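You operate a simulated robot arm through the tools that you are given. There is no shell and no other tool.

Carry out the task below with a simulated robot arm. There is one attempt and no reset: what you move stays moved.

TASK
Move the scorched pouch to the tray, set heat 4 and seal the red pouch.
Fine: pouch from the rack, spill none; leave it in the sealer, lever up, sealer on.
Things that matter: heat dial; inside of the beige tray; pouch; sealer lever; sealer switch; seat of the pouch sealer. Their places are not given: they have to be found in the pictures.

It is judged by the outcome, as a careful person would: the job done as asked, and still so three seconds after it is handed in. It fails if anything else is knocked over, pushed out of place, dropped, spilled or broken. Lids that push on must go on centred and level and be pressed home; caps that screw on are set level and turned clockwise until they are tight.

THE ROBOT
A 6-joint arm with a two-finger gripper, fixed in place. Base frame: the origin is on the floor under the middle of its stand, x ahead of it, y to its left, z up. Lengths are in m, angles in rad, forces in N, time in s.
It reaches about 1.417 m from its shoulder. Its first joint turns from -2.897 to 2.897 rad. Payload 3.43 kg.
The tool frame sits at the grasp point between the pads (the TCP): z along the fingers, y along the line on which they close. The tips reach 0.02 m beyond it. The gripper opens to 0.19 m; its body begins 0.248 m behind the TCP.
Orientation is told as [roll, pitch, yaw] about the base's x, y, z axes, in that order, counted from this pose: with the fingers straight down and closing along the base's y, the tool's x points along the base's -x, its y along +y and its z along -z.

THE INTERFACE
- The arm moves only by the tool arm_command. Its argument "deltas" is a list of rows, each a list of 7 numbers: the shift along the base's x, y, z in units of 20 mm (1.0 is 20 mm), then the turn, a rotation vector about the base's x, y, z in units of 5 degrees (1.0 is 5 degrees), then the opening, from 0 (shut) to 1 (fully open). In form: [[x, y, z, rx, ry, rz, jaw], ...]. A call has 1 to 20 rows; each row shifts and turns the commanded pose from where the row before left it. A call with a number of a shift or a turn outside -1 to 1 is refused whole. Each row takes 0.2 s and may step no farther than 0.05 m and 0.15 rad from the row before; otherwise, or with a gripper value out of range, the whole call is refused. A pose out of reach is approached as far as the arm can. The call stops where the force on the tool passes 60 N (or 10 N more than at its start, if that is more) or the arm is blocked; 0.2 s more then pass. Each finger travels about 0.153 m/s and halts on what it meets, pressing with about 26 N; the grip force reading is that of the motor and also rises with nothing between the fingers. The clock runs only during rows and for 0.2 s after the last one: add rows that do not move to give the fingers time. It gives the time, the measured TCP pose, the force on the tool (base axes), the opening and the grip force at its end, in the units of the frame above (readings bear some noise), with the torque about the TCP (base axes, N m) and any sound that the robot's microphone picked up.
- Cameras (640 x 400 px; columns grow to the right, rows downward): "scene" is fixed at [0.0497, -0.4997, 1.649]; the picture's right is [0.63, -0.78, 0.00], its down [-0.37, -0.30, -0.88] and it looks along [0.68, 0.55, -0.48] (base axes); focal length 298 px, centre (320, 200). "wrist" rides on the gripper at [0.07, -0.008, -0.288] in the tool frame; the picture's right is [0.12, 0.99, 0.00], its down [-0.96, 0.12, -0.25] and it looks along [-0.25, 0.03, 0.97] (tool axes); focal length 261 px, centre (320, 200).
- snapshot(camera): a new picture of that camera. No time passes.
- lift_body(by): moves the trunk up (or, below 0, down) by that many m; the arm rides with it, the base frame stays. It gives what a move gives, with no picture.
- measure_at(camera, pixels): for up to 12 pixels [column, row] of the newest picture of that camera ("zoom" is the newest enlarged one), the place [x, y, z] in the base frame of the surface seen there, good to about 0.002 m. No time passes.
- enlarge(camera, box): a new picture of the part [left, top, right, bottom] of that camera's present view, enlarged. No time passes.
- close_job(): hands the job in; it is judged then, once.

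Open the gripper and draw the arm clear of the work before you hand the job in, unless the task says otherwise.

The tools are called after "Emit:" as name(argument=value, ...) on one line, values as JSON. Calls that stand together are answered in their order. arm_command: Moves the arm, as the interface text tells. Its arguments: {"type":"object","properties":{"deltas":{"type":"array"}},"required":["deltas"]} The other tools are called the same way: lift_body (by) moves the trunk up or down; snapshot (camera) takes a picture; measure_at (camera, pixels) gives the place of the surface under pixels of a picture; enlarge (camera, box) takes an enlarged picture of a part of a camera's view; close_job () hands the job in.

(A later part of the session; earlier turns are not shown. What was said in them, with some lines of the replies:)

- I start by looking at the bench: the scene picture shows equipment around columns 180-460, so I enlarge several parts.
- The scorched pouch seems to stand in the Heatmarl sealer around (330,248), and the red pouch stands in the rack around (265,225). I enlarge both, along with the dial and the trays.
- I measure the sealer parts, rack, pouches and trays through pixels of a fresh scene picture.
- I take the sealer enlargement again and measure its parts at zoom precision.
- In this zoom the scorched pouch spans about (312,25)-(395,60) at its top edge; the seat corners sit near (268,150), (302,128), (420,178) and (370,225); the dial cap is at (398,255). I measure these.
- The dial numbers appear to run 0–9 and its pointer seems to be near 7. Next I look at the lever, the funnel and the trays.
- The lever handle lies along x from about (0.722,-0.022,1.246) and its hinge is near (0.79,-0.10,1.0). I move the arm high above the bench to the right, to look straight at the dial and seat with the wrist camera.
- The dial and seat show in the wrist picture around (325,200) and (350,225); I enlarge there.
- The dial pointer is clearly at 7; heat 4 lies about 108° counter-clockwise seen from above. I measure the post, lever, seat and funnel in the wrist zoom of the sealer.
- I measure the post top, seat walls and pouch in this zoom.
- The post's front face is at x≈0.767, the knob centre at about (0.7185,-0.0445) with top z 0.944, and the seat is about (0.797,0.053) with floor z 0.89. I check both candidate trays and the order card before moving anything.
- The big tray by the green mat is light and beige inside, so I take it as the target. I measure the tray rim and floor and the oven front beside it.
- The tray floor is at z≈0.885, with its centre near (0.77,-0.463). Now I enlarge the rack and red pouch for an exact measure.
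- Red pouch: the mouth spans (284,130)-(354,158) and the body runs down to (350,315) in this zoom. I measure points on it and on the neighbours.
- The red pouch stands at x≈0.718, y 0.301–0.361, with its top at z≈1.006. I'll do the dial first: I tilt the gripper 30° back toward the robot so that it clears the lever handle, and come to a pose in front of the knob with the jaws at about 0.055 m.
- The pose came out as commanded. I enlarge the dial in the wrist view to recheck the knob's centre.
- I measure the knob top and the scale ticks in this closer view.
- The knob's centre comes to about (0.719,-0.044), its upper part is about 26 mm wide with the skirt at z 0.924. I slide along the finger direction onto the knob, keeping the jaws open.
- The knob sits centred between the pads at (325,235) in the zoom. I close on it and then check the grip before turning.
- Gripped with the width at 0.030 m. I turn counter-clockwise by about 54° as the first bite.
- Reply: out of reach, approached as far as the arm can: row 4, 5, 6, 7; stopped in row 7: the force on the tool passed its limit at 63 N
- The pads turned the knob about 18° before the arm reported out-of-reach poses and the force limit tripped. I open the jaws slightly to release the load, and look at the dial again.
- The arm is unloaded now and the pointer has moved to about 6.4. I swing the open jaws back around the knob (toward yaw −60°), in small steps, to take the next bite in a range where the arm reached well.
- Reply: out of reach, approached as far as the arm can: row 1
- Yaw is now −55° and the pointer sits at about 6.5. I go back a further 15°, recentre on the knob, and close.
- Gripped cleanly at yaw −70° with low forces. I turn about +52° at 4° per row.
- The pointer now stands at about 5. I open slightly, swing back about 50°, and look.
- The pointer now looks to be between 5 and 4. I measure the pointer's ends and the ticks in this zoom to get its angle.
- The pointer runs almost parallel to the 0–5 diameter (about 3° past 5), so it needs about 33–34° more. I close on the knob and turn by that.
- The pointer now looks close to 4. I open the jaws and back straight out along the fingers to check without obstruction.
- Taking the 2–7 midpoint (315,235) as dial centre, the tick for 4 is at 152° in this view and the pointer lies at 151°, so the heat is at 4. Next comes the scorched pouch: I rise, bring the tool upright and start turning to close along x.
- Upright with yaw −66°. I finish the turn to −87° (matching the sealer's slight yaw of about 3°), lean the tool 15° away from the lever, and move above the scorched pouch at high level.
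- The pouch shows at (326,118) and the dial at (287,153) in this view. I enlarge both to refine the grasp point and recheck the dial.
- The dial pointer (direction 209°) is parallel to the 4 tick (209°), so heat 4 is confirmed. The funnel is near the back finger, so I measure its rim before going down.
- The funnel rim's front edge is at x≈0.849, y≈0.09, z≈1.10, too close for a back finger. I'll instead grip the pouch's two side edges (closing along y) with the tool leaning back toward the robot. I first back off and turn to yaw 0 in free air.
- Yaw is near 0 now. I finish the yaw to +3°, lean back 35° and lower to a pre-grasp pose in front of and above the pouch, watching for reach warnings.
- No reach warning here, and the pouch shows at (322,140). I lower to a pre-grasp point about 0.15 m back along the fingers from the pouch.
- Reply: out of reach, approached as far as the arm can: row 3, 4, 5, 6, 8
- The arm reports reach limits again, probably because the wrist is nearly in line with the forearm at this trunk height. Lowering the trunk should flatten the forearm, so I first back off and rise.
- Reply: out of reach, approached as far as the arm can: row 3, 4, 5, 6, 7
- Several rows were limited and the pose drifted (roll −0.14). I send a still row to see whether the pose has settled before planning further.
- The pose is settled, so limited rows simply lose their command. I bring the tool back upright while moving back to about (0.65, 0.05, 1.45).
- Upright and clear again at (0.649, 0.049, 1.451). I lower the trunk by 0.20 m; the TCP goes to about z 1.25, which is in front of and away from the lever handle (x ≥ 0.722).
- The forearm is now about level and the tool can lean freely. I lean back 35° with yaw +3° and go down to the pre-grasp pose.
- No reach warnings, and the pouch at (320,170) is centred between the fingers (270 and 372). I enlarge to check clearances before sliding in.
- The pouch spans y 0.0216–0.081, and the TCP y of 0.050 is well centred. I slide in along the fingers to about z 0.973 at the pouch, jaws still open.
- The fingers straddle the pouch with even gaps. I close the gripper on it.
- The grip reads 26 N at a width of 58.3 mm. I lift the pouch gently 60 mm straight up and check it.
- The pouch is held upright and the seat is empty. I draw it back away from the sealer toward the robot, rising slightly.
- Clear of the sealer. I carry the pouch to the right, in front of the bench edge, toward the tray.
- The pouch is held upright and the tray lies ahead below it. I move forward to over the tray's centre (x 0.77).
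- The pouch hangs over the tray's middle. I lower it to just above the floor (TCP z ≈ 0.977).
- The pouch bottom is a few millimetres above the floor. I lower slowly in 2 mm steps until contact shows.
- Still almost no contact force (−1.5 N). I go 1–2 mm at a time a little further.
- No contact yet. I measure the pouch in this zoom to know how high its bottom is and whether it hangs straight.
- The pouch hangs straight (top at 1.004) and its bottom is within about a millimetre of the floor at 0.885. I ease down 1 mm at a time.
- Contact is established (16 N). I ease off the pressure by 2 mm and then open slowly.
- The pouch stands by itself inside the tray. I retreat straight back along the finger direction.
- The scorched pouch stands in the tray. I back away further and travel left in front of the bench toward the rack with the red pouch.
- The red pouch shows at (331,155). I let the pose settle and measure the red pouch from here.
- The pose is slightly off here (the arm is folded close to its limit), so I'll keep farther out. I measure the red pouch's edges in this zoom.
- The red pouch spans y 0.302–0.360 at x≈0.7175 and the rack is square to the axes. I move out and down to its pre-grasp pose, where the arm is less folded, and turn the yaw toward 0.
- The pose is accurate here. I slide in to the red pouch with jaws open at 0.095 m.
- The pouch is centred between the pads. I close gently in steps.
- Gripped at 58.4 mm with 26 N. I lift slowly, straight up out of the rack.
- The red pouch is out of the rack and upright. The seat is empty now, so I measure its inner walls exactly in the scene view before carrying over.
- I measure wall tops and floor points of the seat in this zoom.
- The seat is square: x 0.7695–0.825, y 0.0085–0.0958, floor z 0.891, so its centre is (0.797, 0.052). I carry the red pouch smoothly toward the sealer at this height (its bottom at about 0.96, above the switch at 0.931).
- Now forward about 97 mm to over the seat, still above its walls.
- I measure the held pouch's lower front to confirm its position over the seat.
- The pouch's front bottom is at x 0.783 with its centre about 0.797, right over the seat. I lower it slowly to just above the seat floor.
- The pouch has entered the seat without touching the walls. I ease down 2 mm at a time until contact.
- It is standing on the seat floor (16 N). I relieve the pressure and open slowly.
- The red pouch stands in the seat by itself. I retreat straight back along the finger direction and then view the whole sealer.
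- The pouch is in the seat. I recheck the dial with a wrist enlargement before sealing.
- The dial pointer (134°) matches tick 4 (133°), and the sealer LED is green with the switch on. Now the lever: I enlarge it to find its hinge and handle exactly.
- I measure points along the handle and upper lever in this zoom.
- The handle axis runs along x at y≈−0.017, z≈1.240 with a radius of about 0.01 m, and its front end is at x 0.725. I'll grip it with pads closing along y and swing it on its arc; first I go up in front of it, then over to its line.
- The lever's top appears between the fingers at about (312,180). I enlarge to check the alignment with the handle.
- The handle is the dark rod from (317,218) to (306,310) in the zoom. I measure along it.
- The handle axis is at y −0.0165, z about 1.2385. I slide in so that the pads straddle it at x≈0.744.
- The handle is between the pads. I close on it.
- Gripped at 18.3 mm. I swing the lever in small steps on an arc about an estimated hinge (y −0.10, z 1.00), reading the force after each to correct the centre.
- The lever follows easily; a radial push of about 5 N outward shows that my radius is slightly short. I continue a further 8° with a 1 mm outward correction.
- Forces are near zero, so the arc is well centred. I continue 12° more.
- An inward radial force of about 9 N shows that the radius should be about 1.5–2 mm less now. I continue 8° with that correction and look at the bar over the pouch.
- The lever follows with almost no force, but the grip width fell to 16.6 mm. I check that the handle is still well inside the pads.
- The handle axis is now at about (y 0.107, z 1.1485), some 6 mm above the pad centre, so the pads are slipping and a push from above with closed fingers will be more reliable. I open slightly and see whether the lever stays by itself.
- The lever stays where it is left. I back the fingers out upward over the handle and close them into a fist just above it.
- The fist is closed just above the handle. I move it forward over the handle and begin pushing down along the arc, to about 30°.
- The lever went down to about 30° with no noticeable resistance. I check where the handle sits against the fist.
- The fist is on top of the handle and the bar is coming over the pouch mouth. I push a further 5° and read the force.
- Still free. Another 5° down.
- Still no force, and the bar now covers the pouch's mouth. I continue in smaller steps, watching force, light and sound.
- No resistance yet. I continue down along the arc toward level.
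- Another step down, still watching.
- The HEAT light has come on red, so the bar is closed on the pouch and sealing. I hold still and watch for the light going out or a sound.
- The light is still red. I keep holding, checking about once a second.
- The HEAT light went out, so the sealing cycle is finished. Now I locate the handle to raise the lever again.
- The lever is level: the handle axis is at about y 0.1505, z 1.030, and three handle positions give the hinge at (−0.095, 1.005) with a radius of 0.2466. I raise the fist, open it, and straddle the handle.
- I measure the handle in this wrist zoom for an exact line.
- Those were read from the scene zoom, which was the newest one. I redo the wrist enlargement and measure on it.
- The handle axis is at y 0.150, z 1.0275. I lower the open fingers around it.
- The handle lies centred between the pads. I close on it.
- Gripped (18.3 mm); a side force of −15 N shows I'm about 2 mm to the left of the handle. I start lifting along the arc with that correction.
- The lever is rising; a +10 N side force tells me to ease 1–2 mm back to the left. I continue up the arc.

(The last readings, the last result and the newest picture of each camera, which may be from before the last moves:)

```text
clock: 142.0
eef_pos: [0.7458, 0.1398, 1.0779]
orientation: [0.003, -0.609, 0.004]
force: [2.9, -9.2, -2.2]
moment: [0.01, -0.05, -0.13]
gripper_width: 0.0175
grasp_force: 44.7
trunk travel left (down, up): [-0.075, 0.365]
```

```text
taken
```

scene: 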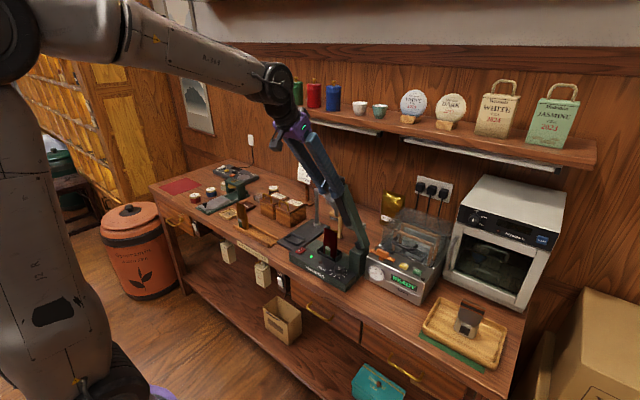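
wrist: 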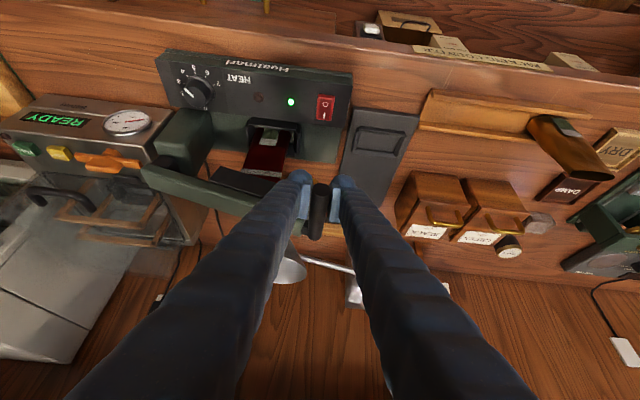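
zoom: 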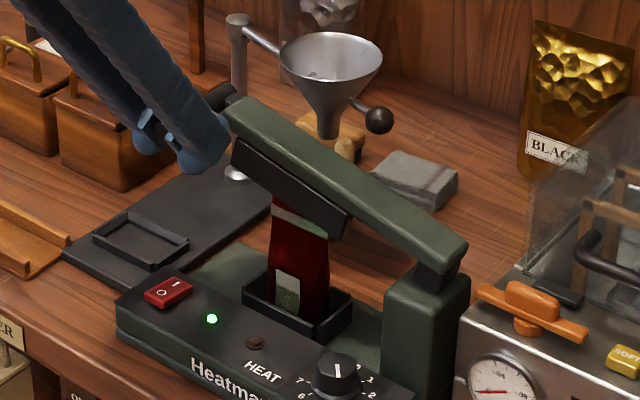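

The lever rises properly and a seal band shows near the pouch's top. I continue 8° up.

Emit:
arm_command(deltas=[[0, -0.17, 0.41, 0, 0, 0, 0], [0, -0.165, 0.4, 0, 0, 0, 0], [0, -0.17, 0.4, 0, 0, 0, 0], [0, -0.18, 0.39, 0, 0, 0, 0], [0, 0, 0, 0, 0, 0, 0]])

```text
clock: 143.2
eef_pos: [0.7439, 0.1271, 1.1107]
orientation: [0.006, -0.609, 0.004]
force: [0.5, -5.9, -3.1]
moment: [0.03, -0.09, -0.14]
gripper_width: 0.0168
grasp_force: 44.9
trunk travel left (down, up): [-0.075, 0.365]
```

Forces stay small. I continue 12° more up the arc.

Emit:
arm_command(deltas=[[0, -0.195, 0.38, 0, 0, 0, 0], [0, -0.205, 0.37, 0, 0, 0, 0], [0, -0.22, 0.36, 0, 0, 0, 0], [0, -0.225, 0.35, 0, 0, 0, 0], [0, -0.235, 0.34, 0, 0, 0, 0], [0, -0.245, 0.33, 0, 0, 0, 0], [0, 0, 0, 0, 0, 0, 0]])

Emit:
enlarge(camera="scene", box=[300, 170, 380, 275])

```text
clock: 144.8
eef_pos: [0.7438, 0.099, 1.1515]
orientation: [0.003, -0.606, 0.005]
force: [-2.6, -13.8, -11.5]
moment: [0.16, 0.31, -0.51]
gripper_width: 0.0157
grasp_force: 44.8
trunk travel left (down, up): [-0.075, 0.365]
```

```text
3.81 times, centred on (340, 222) of scene
```

zoom: 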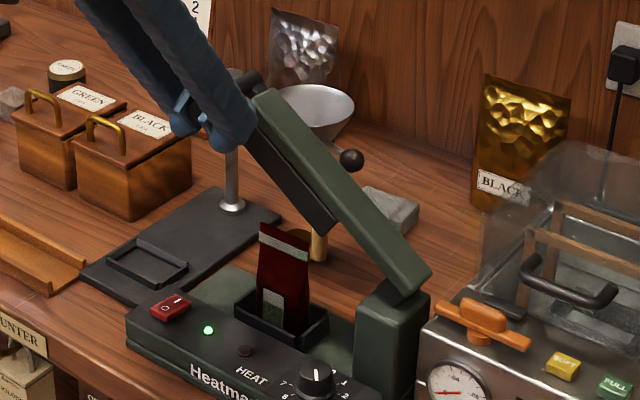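

The pouch now shows a flat sealed band at its top. The force is about 18 N inward along the lever, so I correct 2–3 mm inward and continue up.

Emit:
arm_command(deltas=[[0, -0.32, 0.27, 0, 0, 0, 0], [0, -0.31, 0.31, 0, 0, 0, 0], [0, -0.3, 0.31, 0, 0, 0, 0], [0, -0.3, 0.3, 0, 0, 0, 0], [0, -0.3, 0.3, 0, 0, 0, 0], [0, -0.31, 0.3, 0, 0, 0, 0], [0, 0, 0, 0, 0, 0, 0]])

Emit:
snapshot(camera="wrist")

Emit:
enlarge(camera="wrist", box=[265, 140, 375, 260])

```text
clock: 146.4
eef_pos: [0.7443, 0.0634, 1.1883]
orientation: [0.002, -0.61, 0.008]
force: [-3.5, -9.2, -11.4]
moment: [0.01, 0.12, -0.5]
gripper_width: 0.0155
grasp_force: 44.6
trunk travel left (down, up): [-0.075, 0.365]
```

```text
taken
```

wrist: 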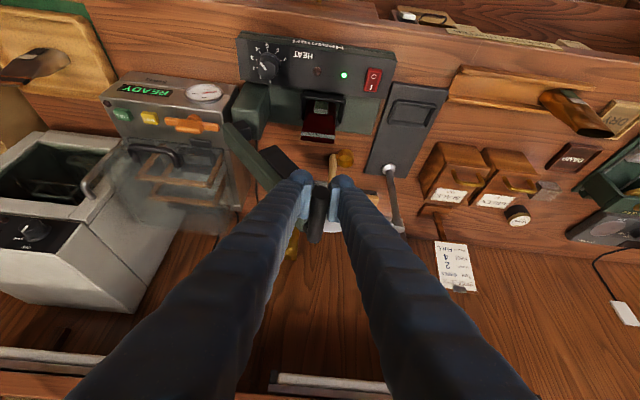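

```text
3.33 times, centred on (320, 200) of wrist
```

zoom: 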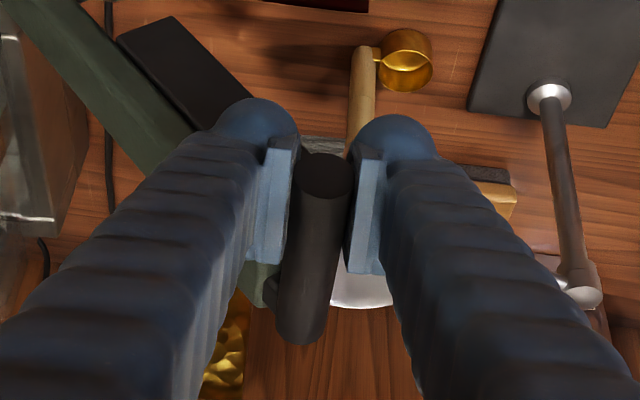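

The inward force persists at about 15 N; I tighten the radius by another 2–3 mm and continue 12° up.

Emit:
arm_command(deltas=[[0, -0.36, 0.18, 0, 0, 0, 0], [0, -0.355, 0.21, 0, 0, 0, 0], [0, -0.35, 0.225, 0, 0, 0, 0], [0, -0.345, 0.23, 0, 0, 0, 0], [0, -0.355, 0.22, 0, 0, 0, 0], [0, -0.36, 0.21, 0, 0, 0, 0], [0, 0, 0, 0, 0, 0, 0]])

Emit:
enlarge(camera="scene", box=[300, 165, 380, 275])

```text
clock: 148.0
eef_pos: [0.7438, 0.0211, 1.2155]
orientation: [0.006, -0.61, 0.007]
force: [-1.1, -2.8, -3.6]
moment: [0.02, -0.03, -0.53]
gripper_width: 0.0152
grasp_force: 44.8
trunk travel left (down, up): [-0.075, 0.365]
```

```text
3.64 times, centred on (340, 220) of scene
```

zoom: 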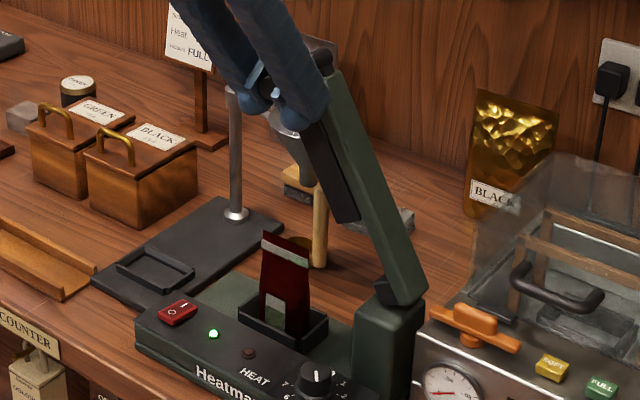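

Force is small now. I bring it the last 10° to the fully raised position, watching for the stop.

Emit:
arm_command(deltas=[[0, -0.32, 0.17, 0, 0, 0, 0], [0, -0.32, 0.155, 0, 0, 0, 0], [0, -0.325, 0.145, 0, 0, 0, 0], [0, -0.325, 0.13, 0, 0, 0, 0], [0, -0.33, 0.115, 0, 0, 0, 0], [0, 0, 0, 0, 0, 0, 0]])

Emit:
arm_command(deltas=[[0, -0.2, 0.07, 0, 0, 0, 0], [0, -0.13, 0.04, 0, 0, 0, 0], [0, 0, 0, 0, 0, 0, 0]])

Emit:
enlarge(camera="scene", box=[300, 165, 380, 275])

```text
clock: 149.4
eef_pos: [0.7445, -0.011, 1.2288]
orientation: [0.003, -0.61, 0.006]
force: [2.1, -1.3, -4.7]
moment: [-0.01, 0.14, -0.49]
gripper_width: 0.0154
grasp_force: 45.0
trunk travel left (down, up): [-0.075, 0.365]
```

```text
clock: 150.2
eef_pos: [0.7448, -0.0172, 1.2297]
orientation: [0.003, -0.607, 0.007]
force: [4.2, 4.3, -5.8]
moment: [-0.05, -0.04, -0.43]
gripper_width: 0.0152
grasp_force: 45.3
trunk travel left (down, up): [-0.075, 0.365]
```

```text
3.64 times, centred on (340, 220) of scene
```

zoom: 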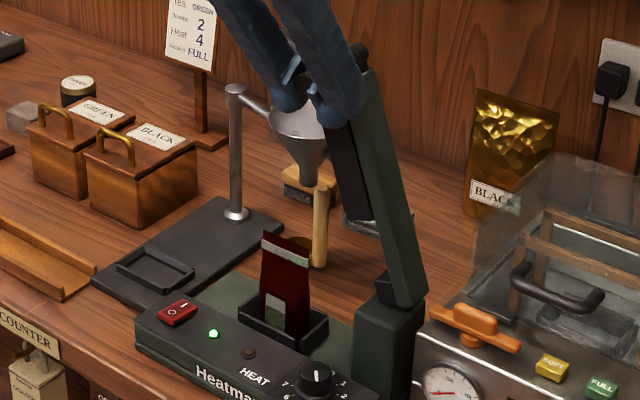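

The lever is back near its starting angle, with a small +4 N from the stop. I give it a small extra nudge to be sure it is fully up.

Emit:
arm_command(deltas=[[0, -0.12, 0.03, 0, 0, 0, 0], [0, 0, 0, 0, 0, 0, 0]])

```text
clock: 150.8
eef_pos: [0.745, -0.0178, 1.2305]
orientation: [0.003, -0.609, 0.009]
force: [1.6, 22.4, -9.6]
moment: [-0.23, 0.15, -0.32]
gripper_width: 0.0152
grasp_force: 45.1
trunk travel left (down, up): [-0.075, 0.365]
```

It is hard against the upper stop (22 N). I relax the pressure and open the jaws.

Emit:
arm_command(deltas=[[0, 0.13, 0, 0, 0, 0, 0], [0, 0, 0, 0, 0, 0, 0.1], [0, 0, 0, 0, 0, 0, 0.2], [0, 0, 0, 0, 0, 0, 0.3], [0, 0, 0, 0, 0, 0, 0.3]])

Emit:
snapshot(camera="wrist")

Emit:
enlarge(camera="wrist", box=[245, 110, 395, 250])

```text
clock: 152.0
eef_pos: [0.7441, -0.017, 1.2323]
orientation: [0.004, -0.612, 0.005]
force: [-0.2, -0.2, -0.8]
moment: [-0.01, -0.03, 0.03]
gripper_width: 0.057
grasp_force: 0.1
trunk travel left (down, up): [-0.075, 0.365]
```

```text
taken
```

wrist: 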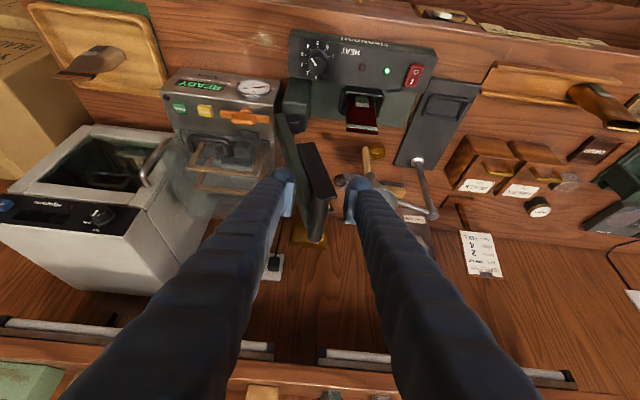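

```text
2.86 times, centred on (320, 180) of wrist
```

zoom: 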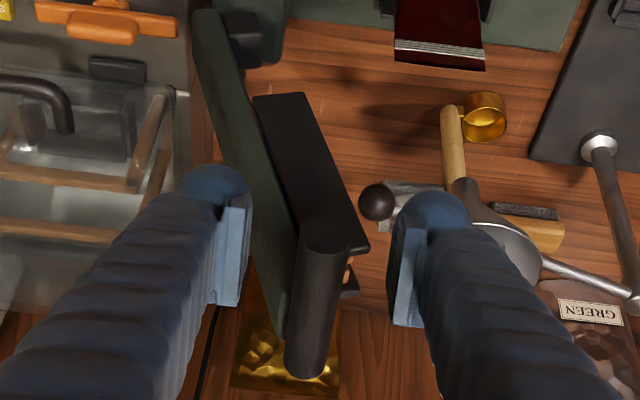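

The lever stands up with the handle free between the open pads. I retreat straight back along the finger direction.

Emit:
arm_command(deltas=[[-0.4, 0, 0.57, 0, 0, 0, 0.3], [-0.55, 0, 0.79, 0, 0, 0, 0.3], [-0.55, 0, 0.79, 0, 0, 0, 0.3], [-0.55, 0, 0.79, 0, 0, 0, 0.3], [-0.55, 0, 0.79, 0, 0, 0, 0.3], [-0.55, 0, 0.79, 0, 0, 0, 0.3], [-0.55, 0, 0.79, 0, 0, 0, 0.3], [-0.55, 0, 0.79, 0, 0, 0, 0.3], [0, 0, 0, 0, 0, 0, 0.3]])

Emit:
snapshot(camera="scene")

Emit:
snapshot(camera="wrist")

Emit:
enlarge(camera="scene", box=[290, 165, 390, 295])

```text
clock: 154.0
eef_pos: [0.6602, -0.0173, 1.3528]
orientation: [0.004, -0.611, 0.005]
force: [0.2, 0.6, 0.1]
moment: [0.02, 0.02, 0.01]
gripper_width: 0.0569
grasp_force: 0.1
trunk travel left (down, up): [-0.075, 0.365]
```

```text
taken
```

scene: 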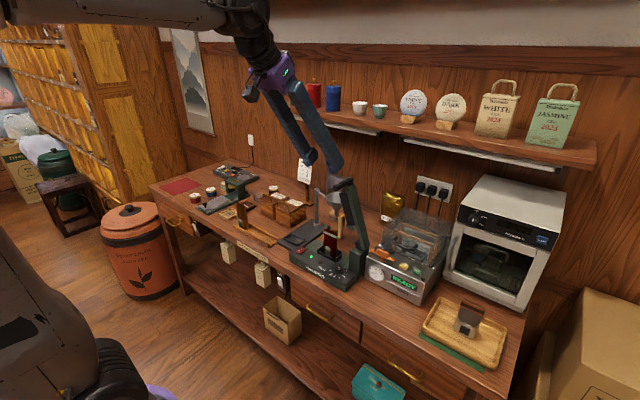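

```text
taken
```

wrist: 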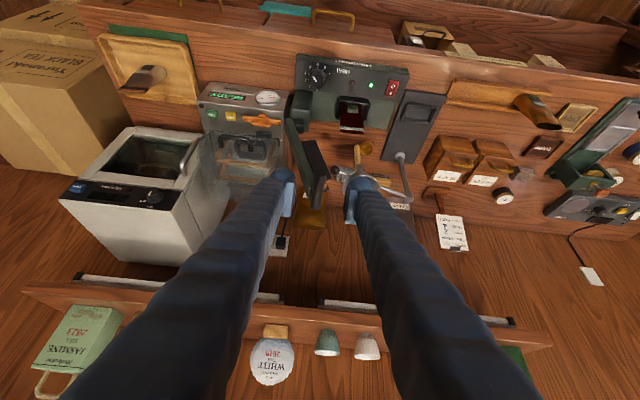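

```text
3.08 times, centred on (340, 230) of scene
```

zoom: 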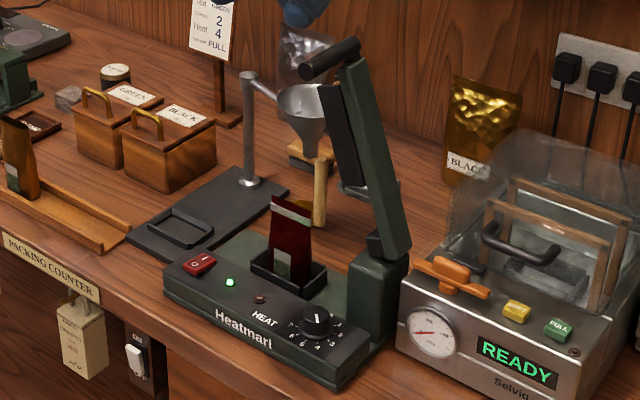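

The lever is up, the pouch stands sealed in the seat and the green LED is on. I verify the dial, the seal and the tray in close-ups.

Emit:
enlarge(camera="wrist", box=[295, 50, 415, 140])

Emit:
enlarge(camera="wrist", box=[298, 55, 343, 95])

Emit:
enlarge(camera="scene", box=[310, 225, 350, 275])

Emit:
enlarge(camera="scene", box=[410, 280, 530, 380])

```text
4.44 times, centred on (355, 95) of wrist
```

zoom: 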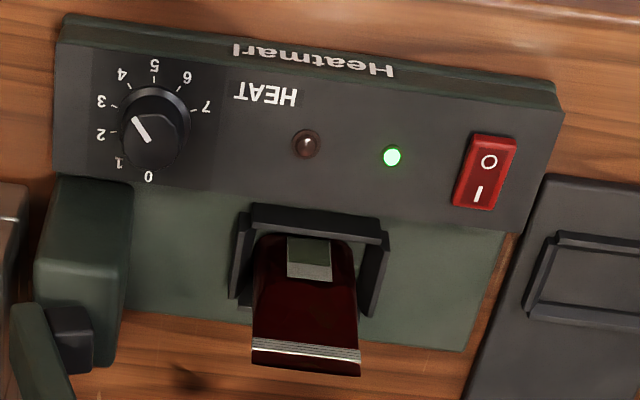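

```text
10.00 times, centred on (320, 75) of wrist
```

zoom: 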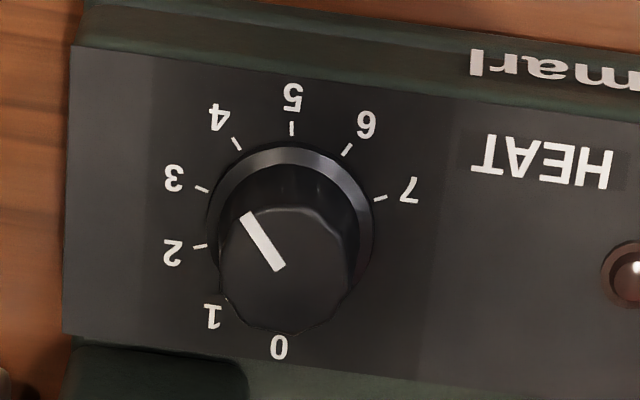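

```text
8.00 times, centred on (330, 250) of scene
```

zoom: 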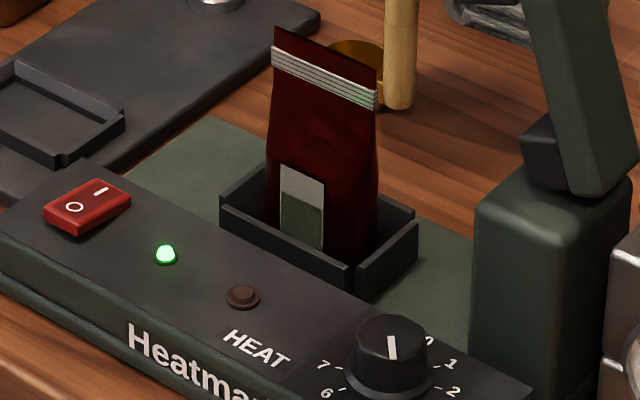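

```text
4.00 times, centred on (470, 330) of scene
```

zoom: 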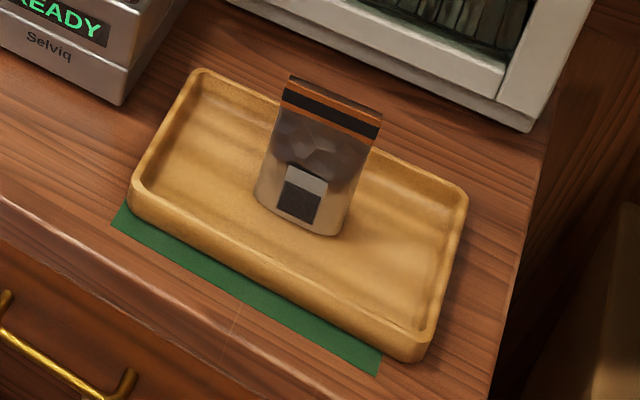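

Everything checks out: pointer at 4, clean silver seal band, switch on with green light, scorched pouch standing inside the tray. I draw the arm further back and open the gripper.

Emit:
arm_command(deltas=[[-0.7, 0, 0.8, 0, 0, 0, 0.3], [-0.7, 0.2, 0.8, 0, 0, 0, 0.4], [-0.7, 0.4, 0.8, 0, 0, 0, 0.6], [-0.7, 0.4, 0.8, 0, 0, 0, 0.8], [-0.5, 0.4, 0.5, 0, 0, 0, 1], [0, 0, 0, 0, 0, 0, 1], [0, 0, 0, 0, 0, 0, 1]])

Emit:
snapshot(camera="scene")

Emit:
enlarge(camera="scene", box=[180, 150, 400, 300])

```text
clock: 155.6
eef_pos: [0.5931, 0.0114, 1.4278]
orientation: [0.003, -0.611, 0.005]
force: [-0.6, -0.6, 0.4]
moment: [-0.03, 0.0, -0.04]
gripper_width: 0.1899
grasp_force: 0.1
trunk travel left (down, up): [-0.075, 0.365]
```

```text
taken
```

scene: 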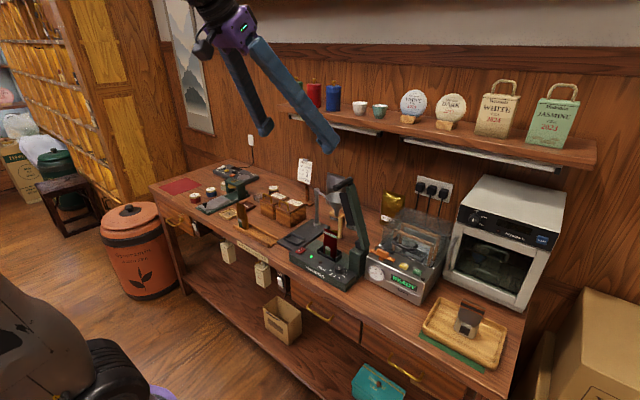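

```text
2.67 times, centred on (290, 225) of scene
```

zoom: 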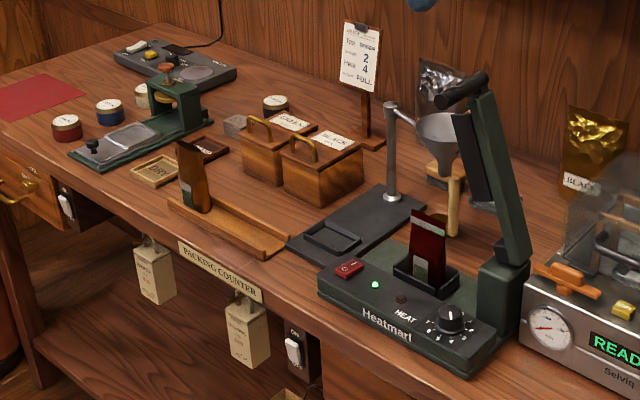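

The bench is undisturbed: the sealed red pouch is in the sealer with the lever up and the power light on, the dial is at 4, and the scorched pouch is in the tray. The gripper is open and clear, so I hand in the job.

Emit:
close_job()

```text
The job is handed in.
```

I've handed the job in with everything you asked for done:

- **Scorched pouch:** it stands upright inside the big beige tray by the green mat. I took that as the tray you meant, not the small one marked DRY.
- **Heat dial:** set from 7 to 4. I checked the pointer against the 4 mark again after sealing.
- **Red pouch:** moved from the rack to the sealer and kept upright. I lowered the lever until the HEAT light came on, and the light went out about 2 seconds later. The pouch now has a clean silver seal band at the top.
- **Sealer:** the red pouch is still in the seat, the lever is fully up and the green power light is on.

In the last pictures I saw no spills, and nothing else on the bench looked moved. The gripper is open and clear of the bench. I lowered the trunk 0.20 m to reach the sealer and left it there.
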